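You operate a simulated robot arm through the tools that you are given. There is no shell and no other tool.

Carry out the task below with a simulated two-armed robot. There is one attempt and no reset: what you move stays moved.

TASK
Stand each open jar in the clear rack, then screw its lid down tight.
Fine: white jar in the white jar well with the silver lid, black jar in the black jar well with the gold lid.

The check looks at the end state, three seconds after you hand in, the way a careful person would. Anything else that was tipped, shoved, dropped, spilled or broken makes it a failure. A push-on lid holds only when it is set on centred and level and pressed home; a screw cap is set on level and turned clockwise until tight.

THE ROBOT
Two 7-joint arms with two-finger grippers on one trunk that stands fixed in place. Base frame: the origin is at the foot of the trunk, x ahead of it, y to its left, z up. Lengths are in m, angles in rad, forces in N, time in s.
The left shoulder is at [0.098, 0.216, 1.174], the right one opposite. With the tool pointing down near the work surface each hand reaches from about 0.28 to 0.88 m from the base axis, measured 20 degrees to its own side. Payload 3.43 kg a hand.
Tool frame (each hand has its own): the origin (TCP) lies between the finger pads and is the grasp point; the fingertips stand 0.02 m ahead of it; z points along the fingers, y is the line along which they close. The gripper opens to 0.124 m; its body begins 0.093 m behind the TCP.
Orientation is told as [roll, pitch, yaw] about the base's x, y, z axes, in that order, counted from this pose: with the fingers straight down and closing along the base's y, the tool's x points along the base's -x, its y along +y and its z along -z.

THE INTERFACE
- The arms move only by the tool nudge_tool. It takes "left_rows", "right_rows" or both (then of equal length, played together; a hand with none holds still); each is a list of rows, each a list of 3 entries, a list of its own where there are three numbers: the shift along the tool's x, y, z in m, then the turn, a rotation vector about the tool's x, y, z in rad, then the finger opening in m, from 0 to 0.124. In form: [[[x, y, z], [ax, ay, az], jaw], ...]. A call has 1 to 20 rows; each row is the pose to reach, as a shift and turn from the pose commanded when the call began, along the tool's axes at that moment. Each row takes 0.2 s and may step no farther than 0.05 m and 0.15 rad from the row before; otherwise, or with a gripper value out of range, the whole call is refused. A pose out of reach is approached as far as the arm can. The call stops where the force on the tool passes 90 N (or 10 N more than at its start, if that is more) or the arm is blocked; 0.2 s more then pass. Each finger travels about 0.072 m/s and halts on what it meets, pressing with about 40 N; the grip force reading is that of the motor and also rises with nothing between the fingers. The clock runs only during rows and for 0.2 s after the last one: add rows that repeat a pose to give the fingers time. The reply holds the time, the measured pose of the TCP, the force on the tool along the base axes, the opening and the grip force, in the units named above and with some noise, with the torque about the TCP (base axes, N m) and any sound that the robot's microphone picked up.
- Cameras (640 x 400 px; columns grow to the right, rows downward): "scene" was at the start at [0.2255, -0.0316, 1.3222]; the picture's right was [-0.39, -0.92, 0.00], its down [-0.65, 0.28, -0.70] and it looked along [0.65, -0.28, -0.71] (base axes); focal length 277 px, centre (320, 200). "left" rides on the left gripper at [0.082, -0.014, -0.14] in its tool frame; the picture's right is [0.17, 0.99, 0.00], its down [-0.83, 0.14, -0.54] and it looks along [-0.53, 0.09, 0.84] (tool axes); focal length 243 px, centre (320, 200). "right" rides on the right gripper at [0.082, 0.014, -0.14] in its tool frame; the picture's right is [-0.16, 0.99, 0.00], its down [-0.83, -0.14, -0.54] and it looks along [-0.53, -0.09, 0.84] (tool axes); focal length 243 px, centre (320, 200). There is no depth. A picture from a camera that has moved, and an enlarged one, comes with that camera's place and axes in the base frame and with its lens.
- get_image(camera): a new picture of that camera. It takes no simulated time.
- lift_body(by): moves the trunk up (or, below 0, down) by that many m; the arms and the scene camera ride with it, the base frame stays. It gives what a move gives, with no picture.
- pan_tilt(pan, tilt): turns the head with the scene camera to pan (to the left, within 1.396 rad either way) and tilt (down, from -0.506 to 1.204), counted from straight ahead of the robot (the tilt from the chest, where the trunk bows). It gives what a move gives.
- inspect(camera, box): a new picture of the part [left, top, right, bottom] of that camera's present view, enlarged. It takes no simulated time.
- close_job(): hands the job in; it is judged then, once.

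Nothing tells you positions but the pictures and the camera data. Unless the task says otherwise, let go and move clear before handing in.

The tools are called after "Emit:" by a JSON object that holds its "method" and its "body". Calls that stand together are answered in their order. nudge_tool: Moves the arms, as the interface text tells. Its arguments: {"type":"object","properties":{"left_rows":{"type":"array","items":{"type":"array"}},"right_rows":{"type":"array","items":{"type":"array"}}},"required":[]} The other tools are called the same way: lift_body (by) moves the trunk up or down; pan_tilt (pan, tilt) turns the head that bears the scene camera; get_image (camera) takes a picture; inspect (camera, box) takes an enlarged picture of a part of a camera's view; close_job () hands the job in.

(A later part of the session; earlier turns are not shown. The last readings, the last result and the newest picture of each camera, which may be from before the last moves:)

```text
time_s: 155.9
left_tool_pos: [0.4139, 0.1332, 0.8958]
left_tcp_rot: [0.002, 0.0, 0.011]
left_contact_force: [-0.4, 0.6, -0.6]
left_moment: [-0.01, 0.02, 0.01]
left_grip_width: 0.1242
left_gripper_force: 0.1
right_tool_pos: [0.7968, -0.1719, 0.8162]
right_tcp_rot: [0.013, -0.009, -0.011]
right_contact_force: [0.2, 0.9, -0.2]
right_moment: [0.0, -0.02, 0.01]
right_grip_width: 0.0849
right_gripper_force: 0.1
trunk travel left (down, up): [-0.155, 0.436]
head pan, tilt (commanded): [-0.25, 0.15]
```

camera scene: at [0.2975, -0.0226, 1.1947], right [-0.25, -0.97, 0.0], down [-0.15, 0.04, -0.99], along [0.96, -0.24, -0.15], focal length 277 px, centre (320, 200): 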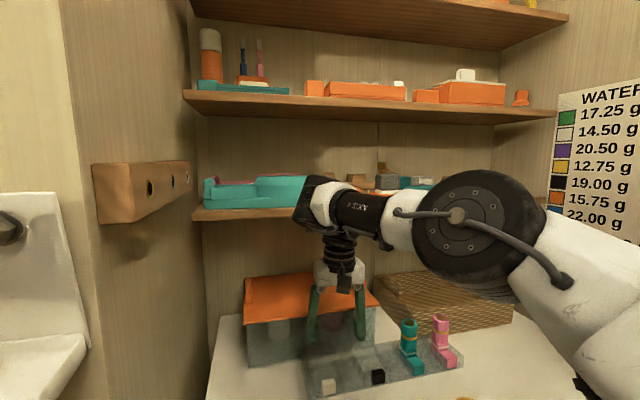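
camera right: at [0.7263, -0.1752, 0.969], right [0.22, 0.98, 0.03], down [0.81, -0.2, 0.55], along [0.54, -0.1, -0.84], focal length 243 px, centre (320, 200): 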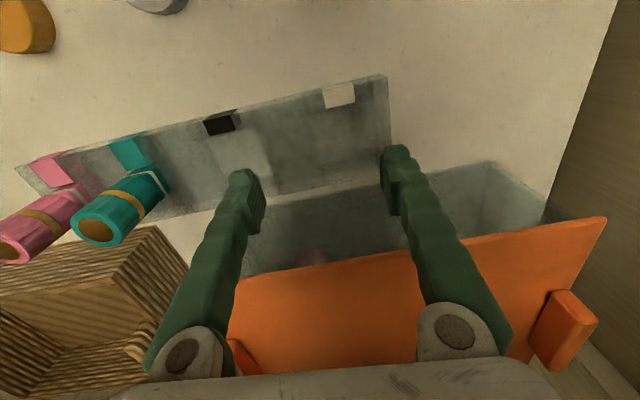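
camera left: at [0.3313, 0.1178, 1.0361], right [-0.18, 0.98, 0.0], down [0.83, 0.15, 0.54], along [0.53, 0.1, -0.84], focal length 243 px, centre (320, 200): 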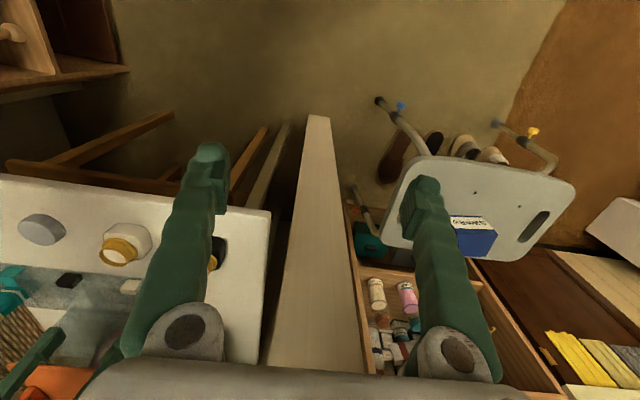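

The hand isn't quite following even a feasible pose, which points to light contact on the arm, perhaps the wrist cap near the items on the back shelf. I'll back straight out and compare the shelf with the first picture.

Emit:
{"method": "nudge_tool", "body": {"right_rows": [[[0.04, 0.0, 0.0], [0.006, 0.005, -0.005], 0.085], [[0.08, 0.0, 0.0], [0.013, 0.009, -0.011], 0.085], [[0.12, 0.005, 0.0], [0.013, 0.009, -0.011], 0.085], [[0.16, 0.01, 0.0], [0.013, 0.009, -0.011], 0.085], [[0.16, 0.01, 0.0], [0.013, 0.009, -0.011], 0.085]]}}

Emit:
{"method": "pan_tilt", "body": {"pan": -0.2, "tilt": 0.1}}

Emit:
{"method": "inspect", "body": {"camera": "scene", "box": [160, 120, 480, 320]}}

```text
time_s: 157.1
left_tool_pos: [0.4141, 0.1325, 0.8954]
left_tcp_rot: [0.002, -0.001, 0.011]
left_contact_force: [0.4, 0.4, 0.0]
left_moment: [0.0, 0.01, 0.0]
left_grip_width: 0.1241
left_gripper_force: 0.0
right_tool_pos: [0.634, -0.1559, 0.809]
right_tcp_rot: [-0.015, 0.008, 0.016]
right_contact_force: [0.3, 0.3, 0.2]
right_moment: [0.0, 0.0, -0.05]
right_grip_width: 0.0849
right_gripper_force: 0.1
trunk travel left (down, up): [-0.155, 0.436]
head pan, tilt (commanded): [-0.25, 0.15]
```

```text
time_s: 157.7
left_tool_pos: [0.4128, 0.1333, 0.8948]
left_tcp_rot: [0.002, 0.0, 0.011]
left_contact_force: [0.1, -0.9, 0.2]
left_moment: [0.01, -0.02, -0.03]
left_grip_width: 0.1239
left_gripper_force: 0.1
right_tool_pos: [0.632, -0.1561, 0.809]
right_tcp_rot: [-0.013, 0.009, 0.018]
right_contact_force: [-0.6, 0.2, 0.8]
right_moment: [0.02, -0.02, -0.03]
right_grip_width: 0.0846
right_gripper_force: 0.1
trunk travel left (down, up): [-0.155, 0.436]
head pan, tilt (commanded): [-0.201, 0.099]
```

```text
2.00 times, centred on (320, 220) of scene
camera zoom: at [0.2977, -0.018, 1.1995], right [-0.2, -0.98, 0.0], down [-0.1, 0.02, -0.99], along [0.97, -0.2, -0.1], focal length 553 px, centre (320, 160)
```

zoom: 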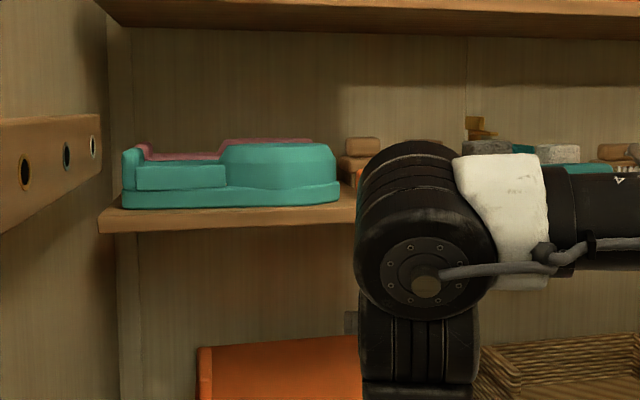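

The shelf items look in place from here. By triangulation the shelf front is at about x 0.93, so the wrist was short of it. I'll try a slightly lower trunk and a lower approach height, testing the reach with the empty hand again.

Emit:
{"method": "nudge_tool", "body": {"right_rows": [[[-0.03, -0.015, 0.0], [-0.007, -0.005, 0.009], 0.085], [[-0.06, -0.03, 0.0], [-0.013, -0.009, 0.017], 0.085], [[-0.06, -0.03, 0.0], [-0.013, -0.009, 0.017], 0.085]]}}

Emit:
{"method": "lift_body", "body": {"by": -0.03}}

Emit:
{"method": "nudge_tool", "body": {"right_rows": [[[-0.03, 0.0, -0.005], [0, 0, 0], 0.085], [[-0.06, 0.005, -0.005], [0, 0, 0], 0.085], [[-0.09, 0.01, -0.005], [0, 0, 0], 0.085], [[-0.1, 0.015, -0.005], [0, 0, 0], 0.085], [[-0.11, 0.02, -0.005], [0, 0, 0], 0.085], [[-0.11, 0.02, -0.005], [0, 0, 0], 0.085]]}}

```text
time_s: 158.5
left_tool_pos: [0.4134, 0.1332, 0.8964]
left_tcp_rot: [0.001, 0.0, 0.01]
left_contact_force: [0.2, -0.1, 0.4]
left_moment: [-0.01, 0.03, 0.01]
left_grip_width: 0.124
left_gripper_force: 0.0
right_tool_pos: [0.6927, -0.184, 0.8107]
right_tcp_rot: [0.0, -0.003, -0.002]
right_contact_force: [0.2, 0.0, -0.1]
right_moment: [0.03, 0.01, 0.03]
right_grip_width: 0.0848
right_gripper_force: 0.0
trunk travel left (down, up): [-0.155, 0.436]
head pan, tilt (commanded): [-0.201, 0.099]
```

```text
time_s: 159.3
left_tool_pos: [0.4124, 0.1328, 0.8657]
left_tcp_rot: [0.003, -0.001, 0.009]
left_contact_force: [-0.4, -0.4, 0.3]
left_moment: [0.03, 0.0, 0.01]
left_grip_width: 0.1238
left_gripper_force: 0.0
right_tool_pos: [0.6916, -0.1848, 0.7799]
right_tcp_rot: [-0.002, -0.002, 0.002]
right_contact_force: [0.4, -0.3, 0.1]
right_moment: [-0.03, -0.03, -0.03]
right_grip_width: 0.085
right_gripper_force: 0.0
trunk travel left (down, up): [-0.125, 0.466]
head pan, tilt (commanded): [-0.201, 0.099]
```

```text
time_s: 160.7
left_tool_pos: [0.4134, 0.1319, 0.8657]
left_tcp_rot: [0.002, 0.001, 0.01]
left_contact_force: [0.6, 0.1, 0.2]
left_moment: [-0.04, 0.0, -0.02]
left_grip_width: 0.1241
left_gripper_force: 0.1
right_tool_pos: [0.8086, -0.1833, 0.7985]
right_tcp_rot: [0.029, -0.018, -0.032]
right_contact_force: [-0.1, 0.0, -0.5]
right_moment: [-0.02, 0.04, 0.0]
right_grip_width: 0.0847
right_gripper_force: 0.0
trunk travel left (down, up): [-0.125, 0.466]
head pan, tilt (commanded): [-0.201, 0.099]
```

The solver accepts this pose, but the hand sits 2 cm off (too high and too far to -y), so something is physically pressing on the arm. I'll look carefully along the forearm and wrist for the contact.

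Emit:
{"method": "pan_tilt", "body": {"pan": -0.3, "tilt": 0.2}}

Emit:
{"method": "inspect", "body": {"camera": "scene", "box": [200, 100, 440, 300]}}

Emit:
{"method": "pan_tilt", "body": {"pan": -0.7, "tilt": 0.0}}

Emit:
{"method": "get_image", "body": {"camera": "scene"}}

Emit:
{"method": "get_image", "body": {"camera": "right"}}

```text
time_s: 161.3
left_tool_pos: [0.4126, 0.1324, 0.8641]
left_tcp_rot: [0.004, -0.001, 0.011]
left_contact_force: [-0.7, -0.4, -1.1]
left_moment: [-0.03, 0.0, -0.01]
left_grip_width: 0.1239
left_gripper_force: 0.1
right_tool_pos: [0.8095, -0.1847, 0.7958]
right_tcp_rot: [0.022, -0.013, -0.036]
right_contact_force: [-0.1, 0.0, -0.1]
right_moment: [-0.01, -0.01, 0.05]
right_grip_width: 0.085
right_gripper_force: 0.0
trunk travel left (down, up): [-0.125, 0.466]
head pan, tilt (commanded): [-0.3, 0.201]
```

```text
2.00 times, centred on (320, 200) of scene
camera zoom: at [0.3087, -0.0273, 1.1547], right [-0.3, -0.96, 0.0], down [-0.19, 0.06, -0.98], along [0.94, -0.29, -0.2], focal length 553 px, centre (320, 200)
```

zoom: 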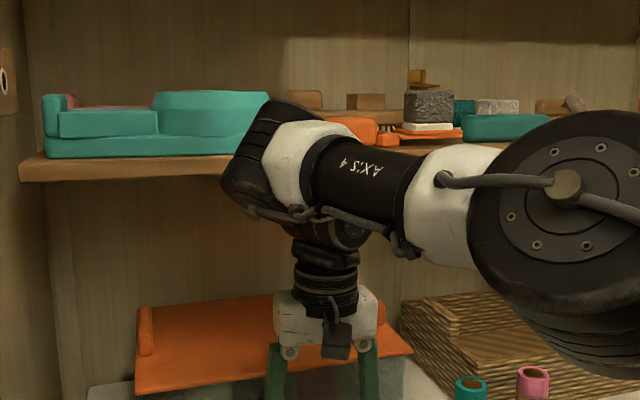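

```text
time_s: 162.2
left_tool_pos: [0.4117, 0.132, 0.8653]
left_tcp_rot: [0.003, -0.001, 0.011]
left_contact_force: [-0.1, -0.7, -0.4]
left_moment: [-0.01, -0.03, -0.02]
left_grip_width: 0.1239
left_gripper_force: 0.0
right_tool_pos: [0.808, -0.1867, 0.7924]
right_tcp_rot: [0.018, -0.009, -0.036]
right_contact_force: [0.6, 0.8, 0.4]
right_moment: [0.02, 0.0, 0.02]
right_grip_width: 0.0848
right_gripper_force: 0.0
trunk travel left (down, up): [-0.125, 0.466]
head pan, tilt (commanded): [-0.7, 0.0]
```

```text
taken
camera scene: at [0.2887, -0.0576, 1.173], right [-0.64, -0.77, 0.0], down [0.0, 0.0, -1.0], along [0.77, -0.64, 0.0], focal length 277 px, centre (320, 200)
```

scene: 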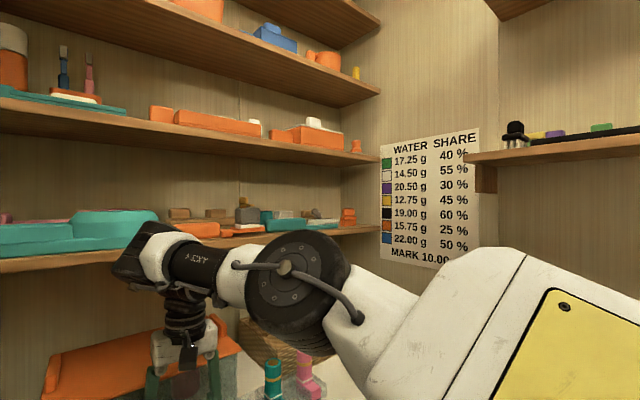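

```text
taken
camera right: at [0.724, -0.1714, 0.9315], right [0.2, 0.98, 0.02], down [0.82, -0.18, 0.54], along [0.54, -0.09, -0.84], focal length 243 px, centre (320, 200)
```

right: 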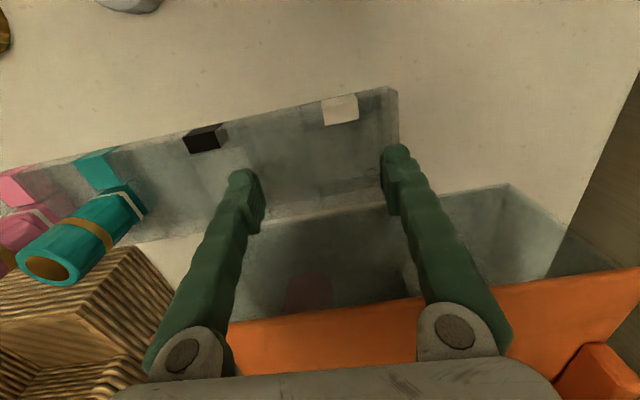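

The wrist drum sticks out well beyond the hand and is pressing on the front edge of the back shelf. A better way is to tilt the hand about the finger-closing axis: the jar stays level between the pads while the wrist stays well back from the shelf. First I'll back straight away from the shelf.

Emit:
{"method": "nudge_tool", "body": {"right_rows": [[[0.03, 0.0, 0.0], [0, 0, 0], 0.085], [[0.07, 0.0, 0.0], [0, 0, 0], 0.085], [[0.11, 0.0, -0.01], [0, 0, 0], 0.085], [[0.14, 0.0, -0.02], [0, 0, 0], 0.085], [[0.14, 0.0, -0.02], [0, 0, 0], 0.085]]}}

Emit:
{"method": "lift_body", "body": {"by": 0.1}}

Emit:
{"method": "pan_tilt", "body": {"pan": -0.25, "tilt": 0.25}}

Emit:
{"method": "get_image", "body": {"camera": "scene"}}

```text
time_s: 163.4
left_tool_pos: [0.4136, 0.1329, 0.8647]
left_tcp_rot: [0.001, -0.001, 0.01]
left_contact_force: [0.5, 0.6, 0.3]
left_moment: [-0.02, 0.01, -0.02]
left_grip_width: 0.124
left_gripper_force: 0.1
right_tool_pos: [0.6631, -0.1637, 0.8048]
right_tcp_rot: [-0.003, 0.0, 0.001]
right_contact_force: [-1.3, 0.8, 0.4]
right_moment: [0.03, 0.0, 0.02]
right_grip_width: 0.0851
right_gripper_force: 0.0
trunk travel left (down, up): [-0.125, 0.466]
head pan, tilt (commanded): [-0.7, 0.0]
```

```text
time_s: 164.7
left_tool_pos: [0.4134, 0.1336, 0.9649]
left_tcp_rot: [0.001, 0.001, 0.013]
left_contact_force: [0.0, -0.2, 0.7]
left_moment: [-0.02, 0.02, 0.01]
left_grip_width: 0.1241
left_gripper_force: 0.0
right_tool_pos: [0.663, -0.1646, 0.9044]
right_tcp_rot: [-0.001, 0.001, -0.001]
right_contact_force: [-0.1, -0.2, 0.1]
right_moment: [0.01, -0.01, 0.0]
right_grip_width: 0.085
right_gripper_force: 0.1
trunk travel left (down, up): [-0.225, 0.366]
head pan, tilt (commanded): [-0.7, 0.0]
```

```text
time_s: 165.6
left_tool_pos: [0.4132, 0.1327, 0.9646]
left_tcp_rot: [0.003, 0.0, 0.009]
left_contact_force: [0.3, -0.1, -0.1]
left_moment: [0.04, 0.01, -0.02]
left_grip_width: 0.1238
left_gripper_force: 0.0
right_tool_pos: [0.6626, -0.1644, 0.9053]
right_tcp_rot: [-0.002, 0.002, 0.001]
right_contact_force: [-0.8, 0.0, 0.4]
right_moment: [0.02, 0.04, 0.0]
right_grip_width: 0.085
right_gripper_force: 0.1
trunk travel left (down, up): [-0.225, 0.366]
head pan, tilt (commanded): [-0.25, 0.25]
```

```text
taken
camera scene: at [0.271, -0.0228, 1.2666], right [-0.25, -0.97, 0.0], down [-0.24, 0.06, -0.97], along [0.94, -0.24, -0.25], focal length 277 px, centre (320, 200)
```

scene: 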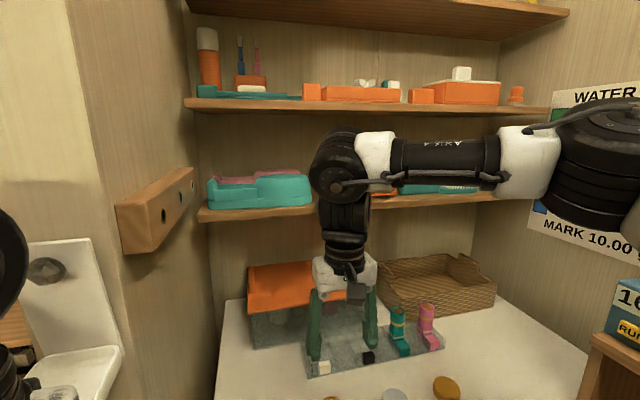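

Everything on the shelf and table still looks in place. I'll pitch the hand by about 0.5 rad in the air, so the fingers point forward and down and the wrist moves back toward the robot.

Emit:
{"method": "nudge_tool", "body": {"right_rows": [[[0, 0, 0], [0, -0.125, 0], 0.085], [[0, 0, 0], [0, -0.25, 0], 0.085], [[0, 0, 0], [0, -0.375, 0], 0.085], [[0, 0, 0], [0, -0.5, 0], 0.085], [[0, 0, 0], [0, -0.5, 0], 0.085]]}}

Emit:
{"method": "pan_tilt", "body": {"pan": -0.3, "tilt": 0.7}}

Emit:
{"method": "get_image", "body": {"camera": "scene"}}

Emit:
{"method": "get_image", "body": {"camera": "right"}}

```text
time_s: 166.8
left_tool_pos: [0.4124, 0.1325, 0.9652]
left_tcp_rot: [0.002, 0.0, 0.012]
left_contact_force: [-0.4, 0.3, -0.4]
left_moment: [0.01, 0.01, 0.04]
left_grip_width: 0.1241
left_gripper_force: 0.0
right_tool_pos: [0.6694, -0.1676, 0.9055]
right_tcp_rot: [-0.001, -0.5, 0.004]
right_contact_force: [0.1, 0.0, -0.5]
right_moment: [0.01, -0.02, 0.01]
right_grip_width: 0.0848
right_gripper_force: 0.1
right hand out of reach, approached as far as the arm can: row 4, 5
trunk travel left (down, up): [-0.225, 0.366]
head pan, tilt (commanded): [-0.25, 0.25]
```

```text
time_s: 167.7
left_tool_pos: [0.4128, 0.1329, 0.9653]
left_tcp_rot: [0.003, 0.0, 0.01]
left_contact_force: [-0.2, 0.0, 0.6]
left_moment: [-0.02, -0.02, -0.03]
left_grip_width: 0.1241
left_gripper_force: 0.1
right_tool_pos: [0.6687, -0.1676, 0.9049]
right_tcp_rot: [-0.001, -0.497, 0.005]
right_contact_force: [0.2, -0.4, -0.7]
right_moment: [-0.01, 0.01, -0.01]
right_grip_width: 0.085
right_gripper_force: 0.0
trunk travel left (down, up): [-0.225, 0.366]
head pan, tilt (commanded): [-0.3, 0.7]
```

```text
taken
camera scene: at [0.2617, -0.0247, 1.2258], right [-0.3, -0.96, 0.0], down [-0.61, 0.19, -0.77], along [0.73, -0.23, -0.64], focal length 277 px, centre (320, 200)
```

scene: 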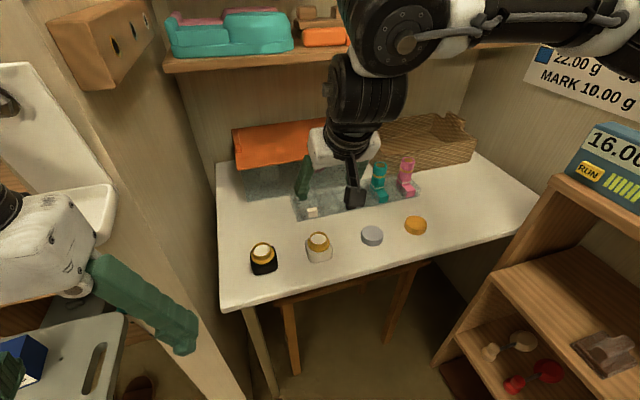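

```text
taken
camera right: at [0.5275, -0.1538, 0.9885], right [0.14, 0.99, 0.08], down [0.47, -0.14, 0.87], along [0.87, -0.09, -0.49], focal length 243 px, centre (320, 200)
```

right: 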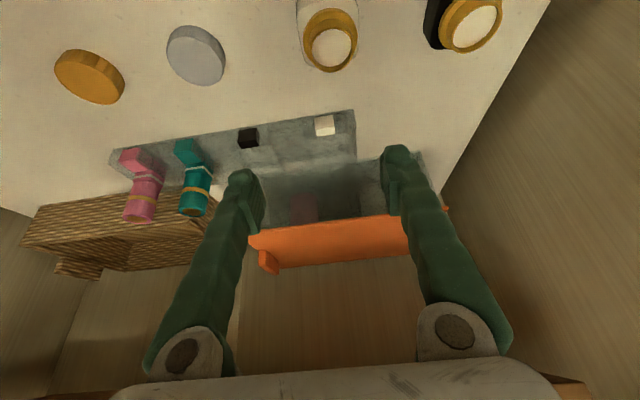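

The tilt works. At this trunk height the hand is close to the fold limit when near the table front, so I'll raise the trunk back to its starting height, which suits this posture better.

Emit:
{"method": "lift_body", "body": {"by": 0.1}}

Emit:
{"method": "nudge_tool", "body": {"right_rows": [[[0, 0, 0.02], [0, 0, 0], 0.085], [[0, 0, 0.04], [0, 0, 0], 0.085], [[0, 0, 0.04], [0, 0, 0], 0.085]]}}

```text
time_s: 169.1
left_tool_pos: [0.4134, 0.1324, 1.0655]
left_tcp_rot: [0.002, -0.001, 0.011]
left_contact_force: [-0.4, 0.0, -0.6]
left_moment: [0.02, 0.0, 0.02]
left_grip_width: 0.1242
left_gripper_force: 0.0
right_tool_pos: [0.668, -0.1679, 1.0054]
right_tcp_rot: [-0.002, -0.5, 0.0]
right_contact_force: [-0.2, -0.4, 0.5]
right_moment: [0.03, -0.01, -0.02]
right_grip_width: 0.085
right_gripper_force: 0.1
trunk travel left (down, up): [-0.325, 0.266]
head pan, tilt (commanded): [-0.3, 0.7]
```

```text
time_s: 169.9
left_tool_pos: [0.4128, 0.1329, 1.0657]
left_tcp_rot: [0.001, 0.0, 0.012]
left_contact_force: [-0.6, 0.6, 0.1]
left_moment: [0.02, -0.03, 0.0]
left_grip_width: 0.1241
left_gripper_force: 0.1
right_tool_pos: [0.6871, -0.1668, 0.9709]
right_tcp_rot: [-0.001, -0.5, 0.001]
right_contact_force: [-0.8, -1.2, -0.3]
right_moment: [-0.01, 0.01, 0.01]
right_grip_width: 0.0849
right_gripper_force: 0.0
trunk travel left (down, up): [-0.325, 0.266]
head pan, tilt (commanded): [-0.3, 0.7]
```

I'm at the starting trunk height with the tilted hand. I'll move over the white jar and come straight down around its body, with the fingertips about 1 cm above the table.

Emit:
{"method": "nudge_tool", "body": {"right_rows": [[[0.0301, 0.008, 0.0292], [0, 0, 0], 0.085], [[0.0602, 0.016, 0.0583], [0, 0, 0], 0.085], [[0.0903, 0.0238, 0.0875], [0, 0, 0], 0.085], [[0.0903, 0.0238, 0.0875], [0, 0, 0], 0.085]]}}

Emit:
{"method": "get_image", "body": {"camera": "right"}}

Emit:
{"method": "inspect", "body": {"camera": "scene", "box": [220, 160, 380, 260]}}

```text
time_s: 170.9
left_tool_pos: [0.4132, 0.1337, 1.065]
left_tcp_rot: [0.001, 0.0, 0.01]
left_contact_force: [-0.1, 0.0, 0.6]
left_moment: [-0.03, -0.02, -0.02]
left_grip_width: 0.1239
left_gripper_force: 0.1
right_tool_pos: [0.6499, -0.1399, 0.849]
right_tcp_rot: [-0.001, -0.5, 0.0]
right_contact_force: [0.8, 0.5, 0.0]
right_moment: [-0.02, 0.03, 0.03]
right_grip_width: 0.085
right_gripper_force: 0.0
trunk travel left (down, up): [-0.325, 0.266]
head pan, tilt (commanded): [-0.3, 0.7]
```

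```text
taken
camera right: at [0.5097, -0.1277, 0.9322], right [0.15, 0.99, 0.08], down [0.47, -0.14, 0.87], along [0.87, -0.09, -0.48], focal length 243 px, centre (320, 200)
```

right: 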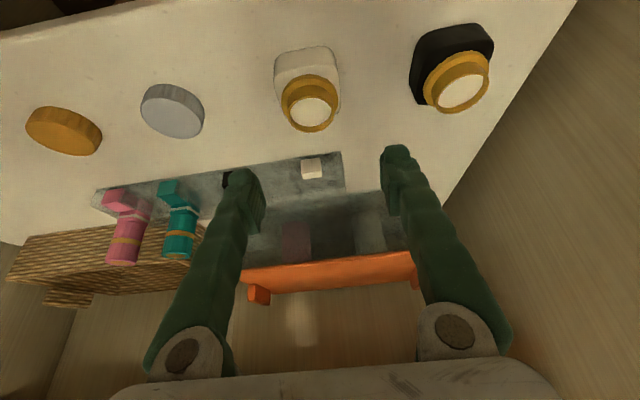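

```text
4.00 times, centred on (300, 210) of scene
camera zoom: at [0.2316, -0.0246, 1.3298], right [-0.3, -0.96, 0.0], down [-0.61, 0.19, -0.77], along [0.73, -0.23, -0.64], focal length 1107 px, centre (400, 160)
```

zoom: 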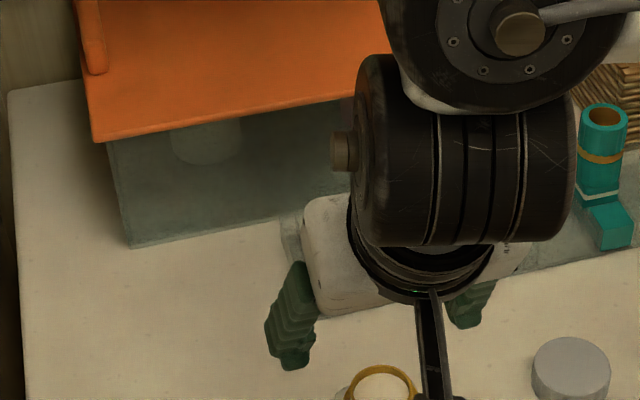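

The hand is above the white jar, with the fingers either side of it. I'll go straight down now.

Emit:
{"method": "nudge_tool", "body": {"right_rows": [[[0.0161, 0.0, 0.0295], [0, 0, 0], 0.085], [[0.0322, 0.0, 0.0591], [0, 0, 0], 0.085], [[0.0435, 0.0, 0.0798], [0, 0, 0], 0.085], [[0.0474, 0.0, 0.087], [0, 0, 0], 0.085], [[0.0474, 0.0, 0.087], [0, 0, 0], 0.085]]}}

Emit:
{"method": "get_image", "body": {"camera": "right"}}

Emit:
{"method": "get_image", "body": {"camera": "left"}}

```text
time_s: 172.1
left_tool_pos: [0.4122, 0.1322, 1.0656]
left_tcp_rot: [0.001, -0.001, 0.012]
left_contact_force: [0.6, -0.2, -0.8]
left_moment: [-0.02, -0.01, -0.03]
left_grip_width: 0.124
left_gripper_force: 0.1
right_tool_pos: [0.65, -0.1452, 0.7511]
right_tcp_rot: [-0.001, -0.501, 0.002]
right_contact_force: [-0.2, 0.2, 0.7]
right_moment: [-0.01, -0.05, -0.05]
right_grip_width: 0.0847
right_gripper_force: 0.1
trunk travel left (down, up): [-0.325, 0.266]
head pan, tilt (commanded): [-0.3, 0.7]
```

```text
taken
camera right: at [0.5092, -0.1308, 0.834], right [0.15, 0.99, 0.08], down [0.47, -0.14, 0.87], along [0.87, -0.09, -0.48], focal length 243 px, centre (320, 200)
```

right: 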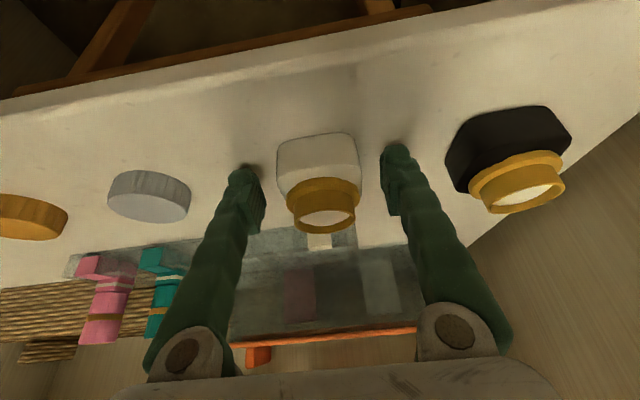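

```text
taken
camera left: at [0.3311, 0.1178, 1.2061], right [-0.18, 0.98, 0.0], down [0.83, 0.15, 0.54], along [0.53, 0.1, -0.84], focal length 243 px, centre (320, 200)
```

left: 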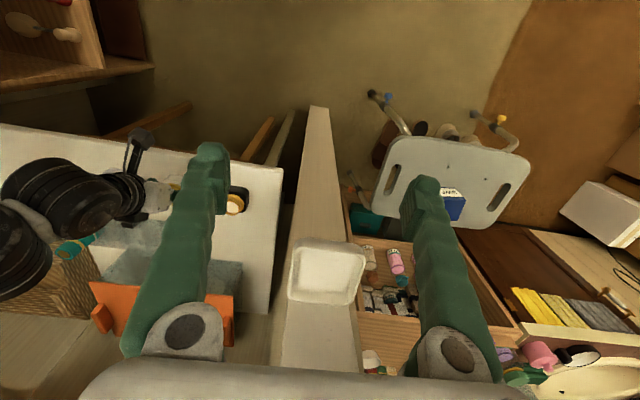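

The jar body is between the fingers. I'll close on it.

Emit:
{"method": "nudge_tool", "body": {"right_rows": [[[0, 0, 0], [0, 0, 0], 0.065], [[0, 0, 0], [0, 0, 0], 0.05], [[0, 0, 0], [0, 0, 0], 0.045], [[0, 0, 0], [0, 0, 0], 0.045], [[0, 0, 0], [0, 0, 0], 0.045]]}}

Emit:
{"method": "inspect", "body": {"camera": "right", "box": [230, 110, 410, 250]}}

```text
time_s: 173.3
left_tool_pos: [0.4126, 0.1315, 1.0656]
left_tcp_rot: [0.001, 0.001, 0.009]
left_contact_force: [0.0, -0.6, 0.6]
left_moment: [0.0, 0.02, 0.03]
left_grip_width: 0.124
left_gripper_force: 0.0
right_tool_pos: [0.6491, -0.1457, 0.7511]
right_tcp_rot: [-0.002, -0.502, 0.002]
right_contact_force: [0.4, -0.3, -0.3]
right_moment: [0.05, 0.0, -0.04]
right_grip_width: 0.055
right_gripper_force: 40.5
trunk travel left (down, up): [-0.325, 0.266]
head pan, tilt (commanded): [-0.3, 0.7]
```

```text
2.86 times, centred on (320, 180) of right
camera zoom: at [0.5092, -0.1308, 0.8341], right [0.15, 0.99, 0.08], down [0.47, -0.14, 0.87], along [0.87, -0.09, -0.48], focal length 693 px, centre (320, 257)
```

zoom: 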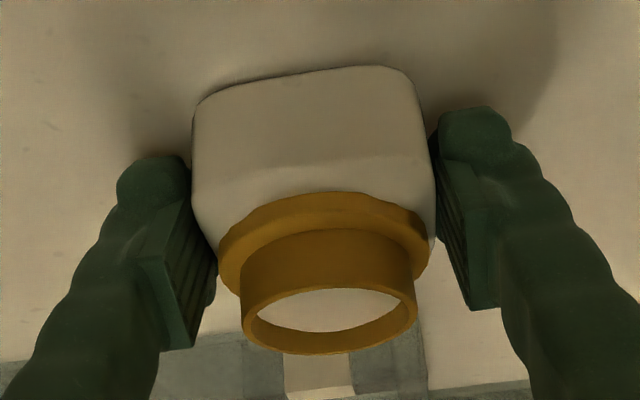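

The body is held at 0.055 m. I'll lift straight up gently and check that it stays level.

Emit:
{"method": "nudge_tool", "body": {"right_rows": [[[-0.0048, 0, -0.0088], [0, 0, 0], 0.04], [[-0.0144, 0, -0.0263], [0, 0, 0], 0.04], [[-0.0263, 0, -0.0483], [0, 0, 0], 0.04], [[-0.0335, 0, -0.0615], [0, 0, 0], 0.04], [[-0.0335, 0, -0.0615], [0, 0, 0], 0.04]]}}

Emit:
{"method": "inspect", "body": {"camera": "right", "box": [230, 110, 410, 250]}}

Emit:
{"method": "get_image", "body": {"camera": "scene"}}

```text
time_s: 174.5
left_tool_pos: [0.4125, 0.1327, 1.0659]
left_tcp_rot: [0.002, 0.0, 0.011]
left_contact_force: [-0.1, -0.3, 1.2]
left_moment: [0.01, -0.01, 0.0]
left_grip_width: 0.1241
left_gripper_force: 0.1
right_tool_pos: [0.6495, -0.1435, 0.8208]
right_tcp_rot: [-0.002, -0.501, 0.001]
right_contact_force: [-0.3, 0.5, -1.5]
right_moment: [-0.03, 0.02, -0.01]
right_grip_width: 0.0548
right_gripper_force: 39.9
trunk travel left (down, up): [-0.325, 0.266]
head pan, tilt (commanded): [-0.3, 0.7]
```

```text
2.86 times, centred on (320, 180) of right
camera zoom: at [0.5086, -0.1301, 0.9037], right [0.14, 0.99, 0.08], down [0.47, -0.14, 0.87], along [0.87, -0.09, -0.48], focal length 693 px, centre (320, 257)
```

zoom: 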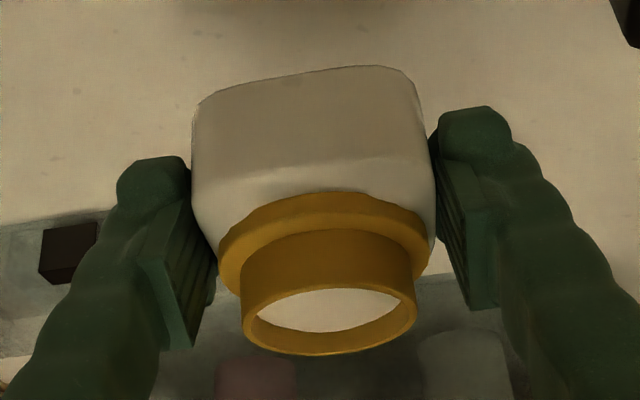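

```text
taken
camera scene: at [0.2324, -0.0249, 1.3296], right [-0.3, -0.96, 0.0], down [-0.62, 0.19, -0.76], along [0.73, -0.23, -0.64], focal length 277 px, centre (320, 200)
```

scene: 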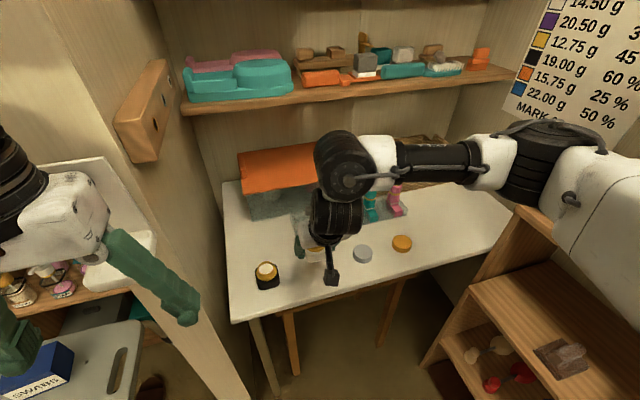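

The jar is held exactly as before, level, and the shelf items all look as they did at the start. I'll carry it over the white well, keeping its base well above the rack.

Emit:
{"method": "nudge_tool", "body": {"right_rows": [[[-0.0335, -0.0048, 0.0183], [0, 0, 0], 0.04], [[-0.067, -0.0095, 0.0365], [0, 0, 0], 0.04], [[-0.1004, -0.0143, 0.0548], [0, 0, 0], 0.04], [[-0.1339, -0.019, 0.073], [0, 0, 0], 0.04], [[-0.1339, -0.019, 0.073], [0, 0, 0], 0.04], [[-0.1339, -0.019, 0.073], [0, 0, 0], 0.04]]}}

Emit:
{"method": "get_image", "body": {"camera": "right"}}

Emit:
{"method": "inspect", "body": {"camera": "right", "box": [230, 100, 410, 240]}}

Emit:
{"method": "inspect", "body": {"camera": "scene", "box": [240, 150, 400, 250]}}

```text
time_s: 175.9
left_tool_pos: [0.414, 0.132, 1.0662]
left_tcp_rot: [0.001, 0.001, 0.01]
left_contact_force: [0.2, -0.7, -0.2]
left_moment: [0.0, 0.01, -0.02]
left_grip_width: 0.1241
left_gripper_force: 0.1
right_tool_pos: [0.8015, -0.164, 0.824]
right_tcp_rot: [-0.002, -0.501, 0.001]
right_contact_force: [0.6, -0.5, -2.1]
right_moment: [0.01, 0.01, -0.03]
right_grip_width: 0.0548
right_gripper_force: 40.1
trunk travel left (down, up): [-0.325, 0.266]
head pan, tilt (commanded): [-0.3, 0.7]
```

```text
taken
camera right: at [0.6602, -0.1508, 0.9068], right [0.15, 0.99, 0.08], down [0.47, -0.14, 0.87], along [0.87, -0.09, -0.48], focal length 243 px, centre (320, 200)
```

right: 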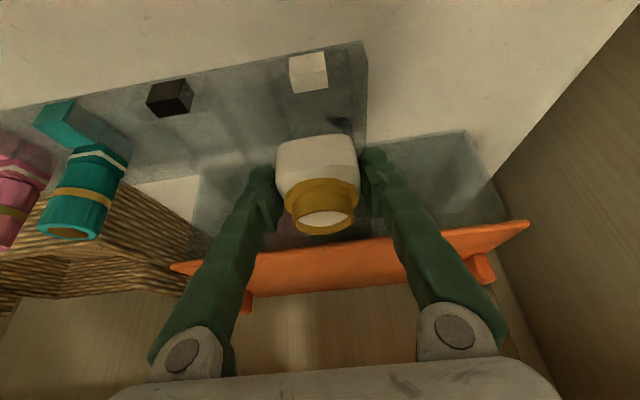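

```text
2.86 times, centred on (320, 170) of right
camera zoom: at [0.6602, -0.1508, 0.9068], right [0.15, 0.99, 0.08], down [0.47, -0.14, 0.87], along [0.87, -0.09, -0.48], focal length 693 px, centre (320, 286)
```

zoom: 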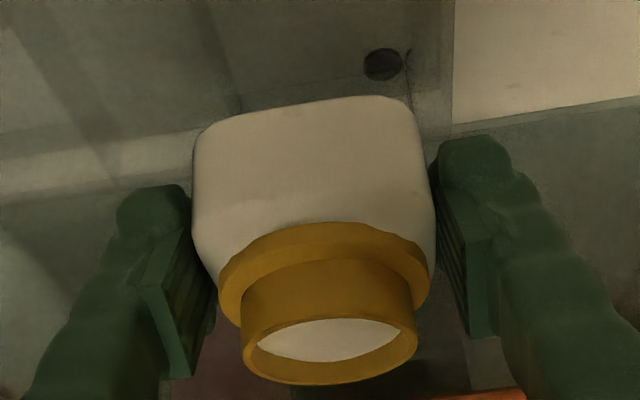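

```text
4.00 times, centred on (320, 200) of scene
camera zoom: at [0.2326, -0.0247, 1.3296], right [-0.3, -0.96, 0.0], down [-0.62, 0.19, -0.76], along [0.73, -0.23, -0.64], focal length 1107 px, centre (320, 200)
```

zoom: 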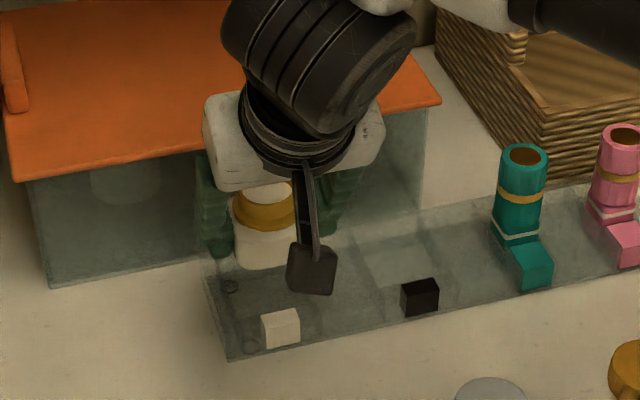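

I'm over the white well with no contact anywhere. I'll zoom in on the tag and rack end from the hand camera, to measure the remaining offset relative to the jar.

Emit:
{"method": "inspect", "body": {"camera": "right", "box": [260, 30, 400, 150]}}

Emit:
{"method": "inspect", "body": {"camera": "scene", "box": [285, 180, 345, 240]}}

```text
3.33 times, centred on (330, 90) of right
camera zoom: at [0.6602, -0.1508, 0.9068], right [0.15, 0.99, 0.08], down [0.47, -0.14, 0.87], along [0.87, -0.09, -0.48], focal length 809 px, centre (287, 567)
```

zoom: 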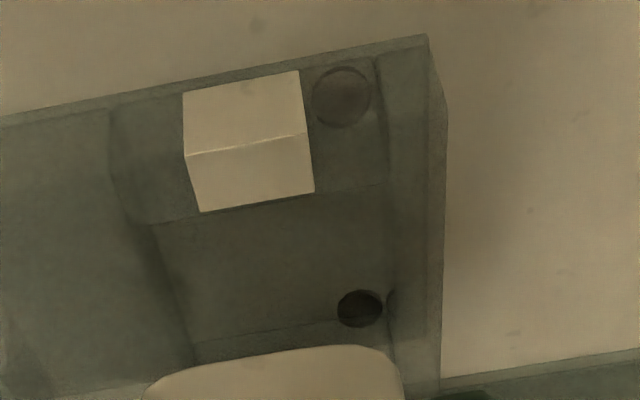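

```text
6.67 times, centred on (315, 210) of scene
camera zoom: at [0.2326, -0.0247, 1.3296], right [-0.3, -0.96, 0.0], down [-0.62, 0.19, -0.76], along [0.73, -0.23, -0.64], focal length 1845 px, centre (353, 133)
```

zoom: 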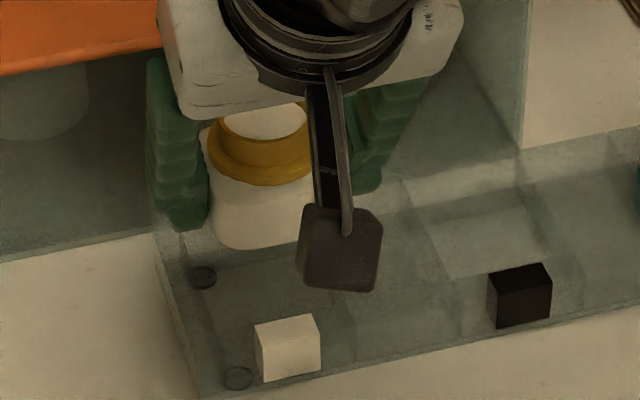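

Measured in the same image, the jar's centre is about 2 mm too far toward -y and about right in x. I'll correct that and lower the jar to just above the rack, then look again.

Emit:
{"method": "nudge_tool", "body": {"right_rows": [[[0.0085, 0.0011, 0.0164], [0, 0, 0], 0.04], [[0.0171, 0.0022, 0.0328], [0, 0, 0], 0.04], [[0.0171, 0.0022, 0.0328], [0, 0, 0], 0.04], [[0.0171, 0.0022, 0.0328], [0, 0, 0], 0.04]]}}

Emit:
{"method": "inspect", "body": {"camera": "right", "box": [230, 80, 410, 220]}}

Emit:
{"method": "inspect", "body": {"camera": "scene", "box": [285, 180, 345, 240]}}

```text
time_s: 176.9
left_tool_pos: [0.4128, 0.1331, 1.0657]
left_tcp_rot: [0.001, -0.001, 0.009]
left_contact_force: [-0.9, 0.0, -0.7]
left_moment: [0.0, -0.02, -0.01]
left_grip_width: 0.1241
left_gripper_force: 0.1
right_tool_pos: [0.8013, -0.1605, 0.7862]
right_tcp_rot: [-0.004, -0.501, 0.003]
right_contact_force: [0.2, -0.5, -1.9]
right_moment: [0.0, 0.04, -0.02]
right_grip_width: 0.0547
right_gripper_force: 39.5
trunk travel left (down, up): [-0.325, 0.266]
head pan, tilt (commanded): [-0.3, 0.7]
```

```text
2.86 times, centred on (320, 150) of right
camera zoom: at [0.6602, -0.1476, 0.8693], right [0.15, 0.99, 0.08], down [0.47, -0.14, 0.87], along [0.87, -0.09, -0.48], focal length 693 px, centre (320, 343)
```

zoom: 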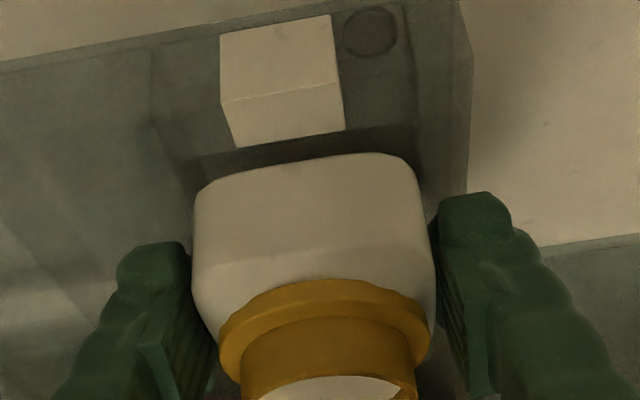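

```text
6.67 times, centred on (315, 210) of scene
camera zoom: at [0.2325, -0.0248, 1.3297], right [-0.3, -0.96, 0.0], down [-0.62, 0.19, -0.76], along [0.73, -0.23, -0.64], focal length 1845 px, centre (353, 133)
```

zoom: 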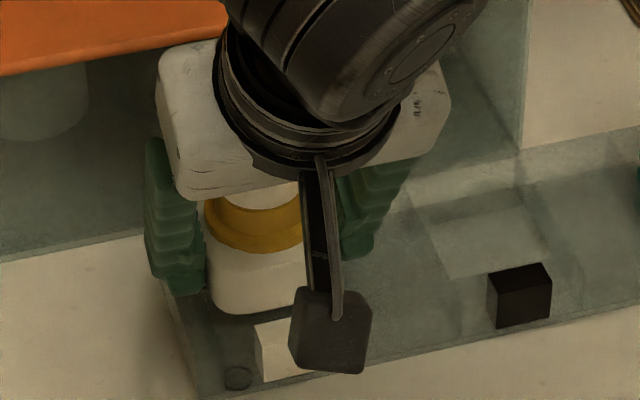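

I need a finer look at the jar's bottom edge against the well's edges before lowering further.

Emit:
{"method": "inspect", "body": {"camera": "right", "box": [270, 85, 390, 165]}}

Emit:
{"method": "inspect", "body": {"camera": "right", "box": [265, 80, 325, 130]}}

Emit:
{"method": "inspect", "body": {"camera": "right", "box": [330, 80, 390, 130]}}

```text
5.00 times, centred on (330, 125) of right
camera zoom: at [0.6602, -0.1476, 0.8693], right [0.15, 0.99, 0.08], down [0.47, -0.14, 0.87], along [0.87, -0.09, -0.48], focal length 1213 px, centre (270, 575)
```

zoom: 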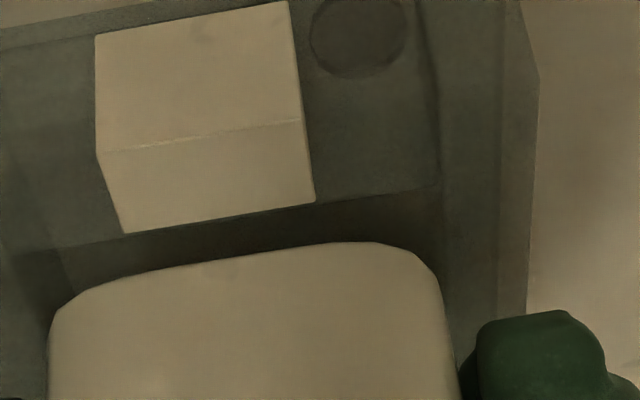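

```text
8.00 times, centred on (295, 105) of right
camera zoom: at [0.6602, -0.1476, 0.8693], right [0.15, 0.99, 0.08], down [0.47, -0.14, 0.87], along [0.87, -0.09, -0.48], focal length 1941 px, centre (520, 960)
```

zoom: 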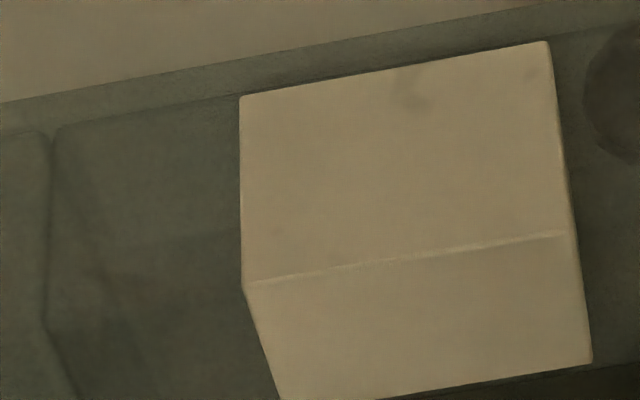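

```text
8.00 times, centred on (360, 105) of right
camera zoom: at [0.6602, -0.1476, 0.8693], right [0.15, 0.99, 0.08], down [0.47, -0.14, 0.87], along [0.87, -0.09, -0.48], focal length 1941 px, centre (0, 960)
```

zoom: 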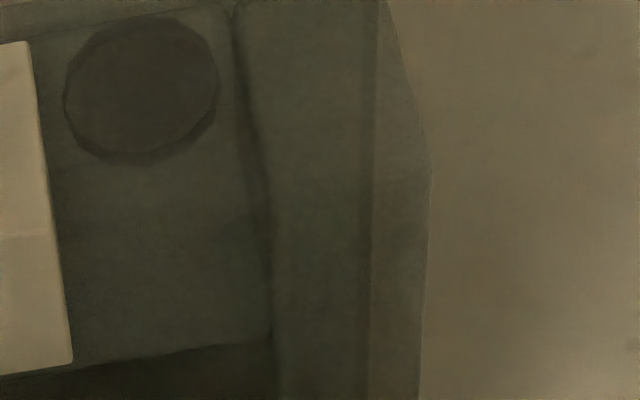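

The well's inner walls come out at y -0.191 to -0.133 and x 0.778 to 0.837, so it's about 0.0584 m wide, with nearly 2 mm clearance each side. The jar is about 1.3 mm too far to +y, so I'll correct that and lower it into the mouth of the well, checking the force.

Emit:
{"method": "nudge_tool", "body": {"right_rows": [[[0.0002, -0.0013, 0.0], [0, 0, 0], 0.04], [[0.0021, -0.0013, 0.0035], [0, 0, 0], 0.04], [[0.004, -0.0013, 0.007], [0, 0, 0], 0.04], [[0.0059, -0.0013, 0.0105], [0, 0, 0], 0.04], [[0.0059, -0.0013, 0.0105], [0, 0, 0], 0.04]]}}

Emit:
{"method": "inspect", "body": {"camera": "right", "box": [250, 70, 390, 170]}}

```text
time_s: 178.1
left_tool_pos: [0.4107, 0.133, 1.066]
left_tcp_rot: [0.003, 0.0, 0.011]
left_contact_force: [-0.5, 0.0, 0.4]
left_moment: [-0.01, 0.0, -0.01]
left_grip_width: 0.124
left_gripper_force: 0.1
right_tool_pos: [0.804, -0.1622, 0.7781]
right_tcp_rot: [0.0, -0.508, -0.001]
right_contact_force: [7.9, -3.5, 25.7]
right_moment: [-0.13, 0.45, 0.08]
right_grip_width: 0.0548
right_gripper_force: 39.8
trunk travel left (down, up): [-0.325, 0.266]
head pan, tilt (commanded): [-0.3, 0.7]
```

```text
4.00 times, centred on (320, 120) of right
camera zoom: at [0.6623, -0.1483, 0.8601], right [0.15, 0.99, 0.08], down [0.46, -0.14, 0.88], along [0.87, -0.09, -0.48], focal length 970 px, centre (320, 520)
```

zoom: 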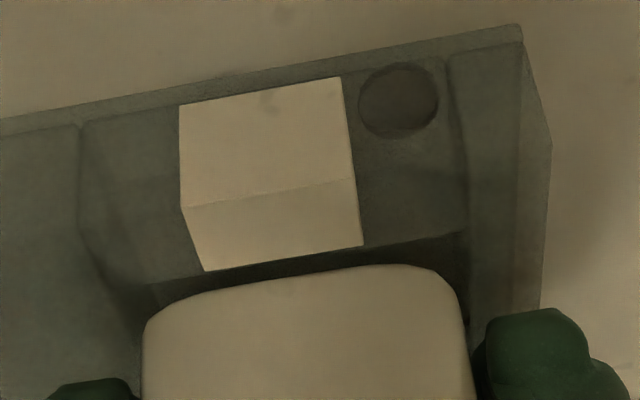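

The contact torque shows the jar's front bottom edge is sitting on the front wall of the well. I'll lift a few millimetres, shift 3 mm forward and try again.

Emit:
{"method": "nudge_tool", "body": {"right_rows": [[[-0.0029, 0, -0.0053], [0, 0, 0], 0.04], [[-0.0055, 0, -0.0038], [0, 0, 0], 0.04], [[-0.0055, 0, -0.0038], [0, 0, 0], 0.04], [[-0.0026, 0, 0.0014], [0, 0, 0], 0.04], [[-0.0007, 0, 0.0049], [0, 0, 0], 0.04], [[-0.0007, 0, 0.0049], [0, 0, 0], 0.04]]}}

Emit:
{"method": "inspect", "body": {"camera": "right", "box": [250, 70, 390, 170]}}

```text
time_s: 179.5
left_tool_pos: [0.4119, 0.1326, 1.0668]
left_tcp_rot: [0.003, -0.002, 0.01]
left_contact_force: [0.2, -0.5, 0.2]
left_moment: [-0.03, -0.01, 0.0]
left_grip_width: 0.1238
left_gripper_force: 0.1
right_tool_pos: [0.8071, -0.1628, 0.7726]
right_tcp_rot: [-0.001, -0.505, 0.001]
right_contact_force: [1.2, -4.8, 18.5]
right_moment: [0.0, 0.05, 0.18]
right_grip_width: 0.0549
right_gripper_force: 40.4
trunk travel left (down, up): [-0.325, 0.266]
head pan, tilt (commanded): [-0.3, 0.7]
```

```text
4.00 times, centred on (320, 120) of right
camera zoom: at [0.6647, -0.1489, 0.8552], right [0.15, 0.99, 0.08], down [0.47, -0.14, 0.87], along [0.87, -0.09, -0.48], focal length 970 px, centre (320, 520)
```

zoom: 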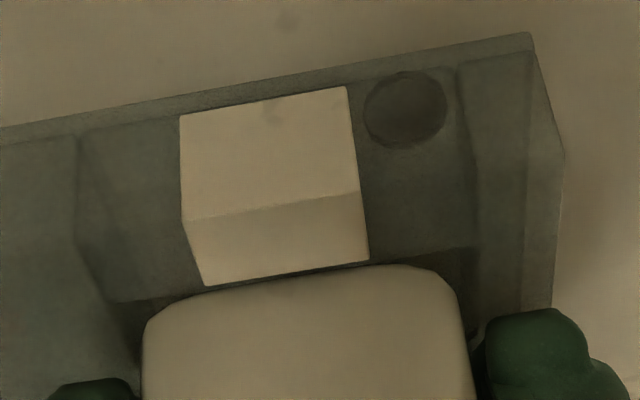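

The jar has gone about 5 mm into the well, and the fingertips are now nearly on the rack's top. From here the walls guide it, so I'll open the fingers and let it settle.

Emit:
{"method": "nudge_tool", "body": {"right_rows": [[[-0.001, 0, -0.0018], [0, 0, 0], 0.045], [[-0.001, 0, -0.0018], [0, 0, 0], 0.068], [[-0.001, 0, -0.0018], [0, 0, 0], 0.072], [[-0.001, 0, -0.0018], [0, 0, 0], 0.072]]}}

Emit:
{"method": "inspect", "body": {"camera": "right", "box": [240, 80, 400, 220]}}

```text
time_s: 180.5
left_tool_pos: [0.4123, 0.1321, 1.0661]
left_tcp_rot: [0.002, 0.001, 0.01]
left_contact_force: [-0.3, 0.0, 0.5]
left_moment: [-0.04, 0.03, -0.01]
left_grip_width: 0.1241
left_gripper_force: 0.1
right_tool_pos: [0.8049, -0.162, 0.773]
right_tcp_rot: [-0.003, -0.504, 0.003]
right_contact_force: [1.0, -5.0, 15.4]
right_moment: [0.16, 0.01, 0.07]
right_grip_width: 0.0698
right_gripper_force: 0.0
trunk travel left (down, up): [-0.325, 0.266]
head pan, tilt (commanded): [-0.3, 0.7]
```

```text
2.86 times, centred on (320, 150) of right
camera zoom: at [0.6645, -0.149, 0.8557], right [0.14, 0.99, 0.08], down [0.47, -0.14, 0.87], along [0.87, -0.09, -0.48], focal length 693 px, centre (320, 343)
```

zoom: 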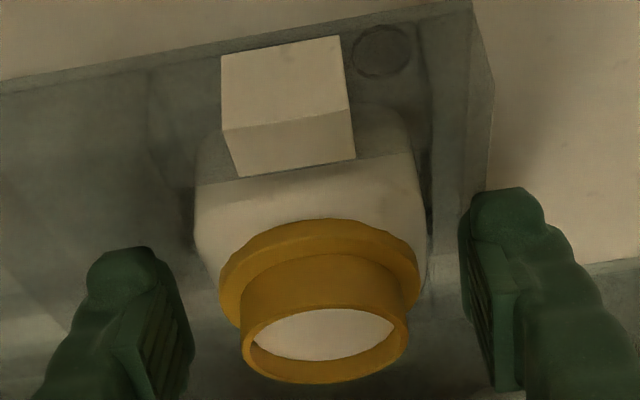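

The jar has dropped into the white well, and its rim is at about z 0.777, as expected when seated. I'll raise the hand clear and check how it stands.

Emit:
{"method": "nudge_tool", "body": {"right_rows": [[[-0.0048, 0, -0.0088], [0, 0, 0], 0.08], [[-0.0192, 0, -0.0351], [0, 0, 0], 0.08], [[-0.0287, 0, -0.0527], [0, 0, 0], 0.08], [[0.0064, 0, -0.0719], [0, 0, 0], 0.08], [[0.0415, 0, -0.0911], [0, 0, 0], 0.08], [[0.0766, 0, -0.1103], [0, 0, 0], 0.08], [[0.0766, 0, -0.1103], [0, 0, 0], 0.08]]}}

Emit:
{"method": "get_image", "body": {"camera": "right"}}

Emit:
{"method": "inspect", "body": {"camera": "scene", "box": [250, 160, 370, 250]}}

```text
time_s: 182.1
left_tool_pos: [0.4126, 0.1314, 1.0661]
left_tcp_rot: [0.0, -0.001, 0.01]
left_contact_force: [0.0, -0.2, -0.7]
left_moment: [0.01, -0.01, 0.01]
left_grip_width: 0.1239
left_gripper_force: 0.1
right_tool_pos: [0.6879, -0.1616, 0.8288]
right_tcp_rot: [-0.001, -0.497, 0.002]
right_contact_force: [0.5, 0.7, -0.1]
right_moment: [0.0, 0.01, -0.01]
right_grip_width: 0.0803
right_gripper_force: 0.1
trunk travel left (down, up): [-0.325, 0.266]
head pan, tilt (commanded): [-0.3, 0.7]
```

```text
taken
camera right: at [0.5467, -0.1484, 0.9118], right [0.15, 0.99, 0.08], down [0.47, -0.14, 0.87], along [0.87, -0.09, -0.48], focal length 243 px, centre (320, 200)
```

right: 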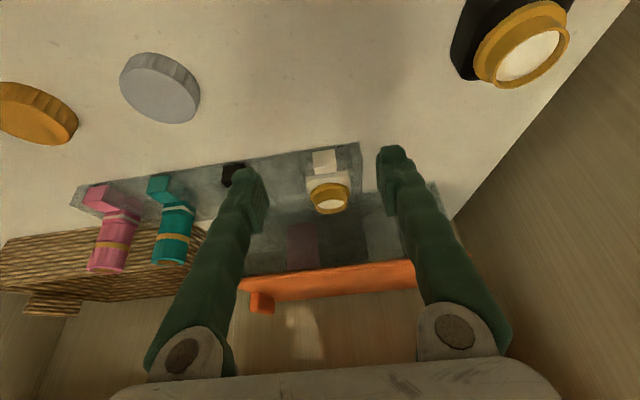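

```text
4.44 times, centred on (310, 205) of scene
camera zoom: at [0.2324, -0.0245, 1.3297], right [-0.3, -0.96, 0.0], down [-0.62, 0.19, -0.76], along [0.73, -0.23, -0.64], focal length 1230 px, centre (364, 178)
```

zoom: 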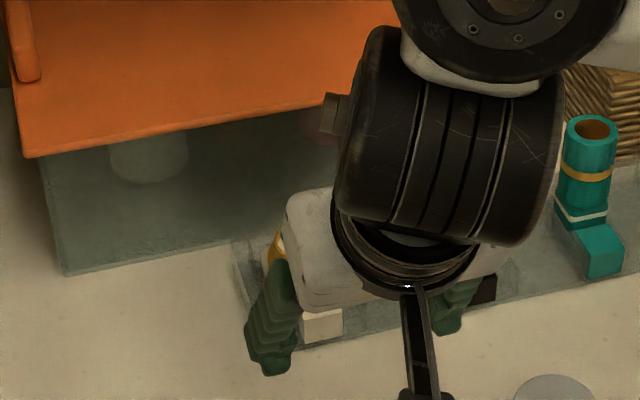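

The white jar stands in its well. Next is the black jar, where the right wrist would come near the left hand, so I'll raise the left hand out of the way first.

Emit:
{"method": "nudge_tool", "body": {"left_rows": [[[0.0, 0.0, -0.04], [0, 0, 0], 0.06], [[0.01, 0.0, -0.08], [0, 0, 0], 0.06], [[0.02, 0.0, -0.12], [0, 0, 0], 0.06], [[0.03, 0.0, -0.15], [0, 0, 0], 0.06], [[0.03, 0.0, -0.15], [0, 0, 0], 0.06]]}}

Emit:
{"method": "inspect", "body": {"camera": "right", "box": [420, 0, 600, 110]}}

```text
time_s: 183.3
left_tool_pos: [0.3709, 0.115, 1.1421]
left_tcp_rot: [0.0, 0.001, 0.009]
left_contact_force: [-0.1, -0.7, 0.2]
left_moment: [0.01, 0.03, 0.0]
left_grip_width: 0.0602
left_gripper_force: 0.0
left hand out of reach, approached as far as the arm can: row 2, 3, 4, 5
right_tool_pos: [0.6887, -0.1625, 0.829]
right_tcp_rot: [-0.001, -0.502, 0.002]
right_contact_force: [-0.6, -0.2, 0.0]
right_moment: [-0.02, 0.01, 0.03]
right_grip_width: 0.08
right_gripper_force: 0.0
trunk travel left (down, up): [-0.325, 0.266]
head pan, tilt (commanded): [-0.3, 0.7]
```

```text
3.56 times, centred on (510, 55) of right
camera zoom: at [0.5473, -0.1483, 0.9117], right [0.15, 0.99, 0.08], down [0.47, -0.14, 0.87], along [0.87, -0.09, -0.48], focal length 863 px, centre (-356, 716)
```

zoom: 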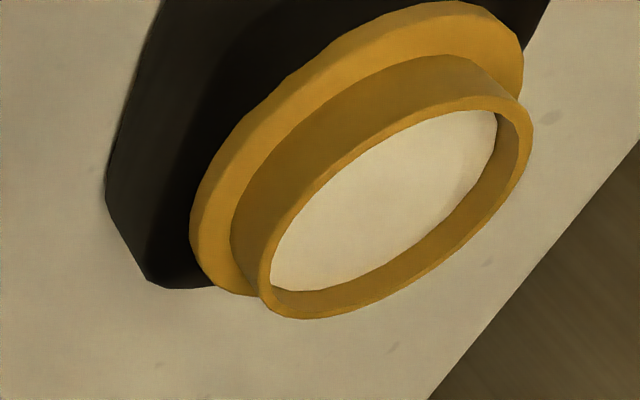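

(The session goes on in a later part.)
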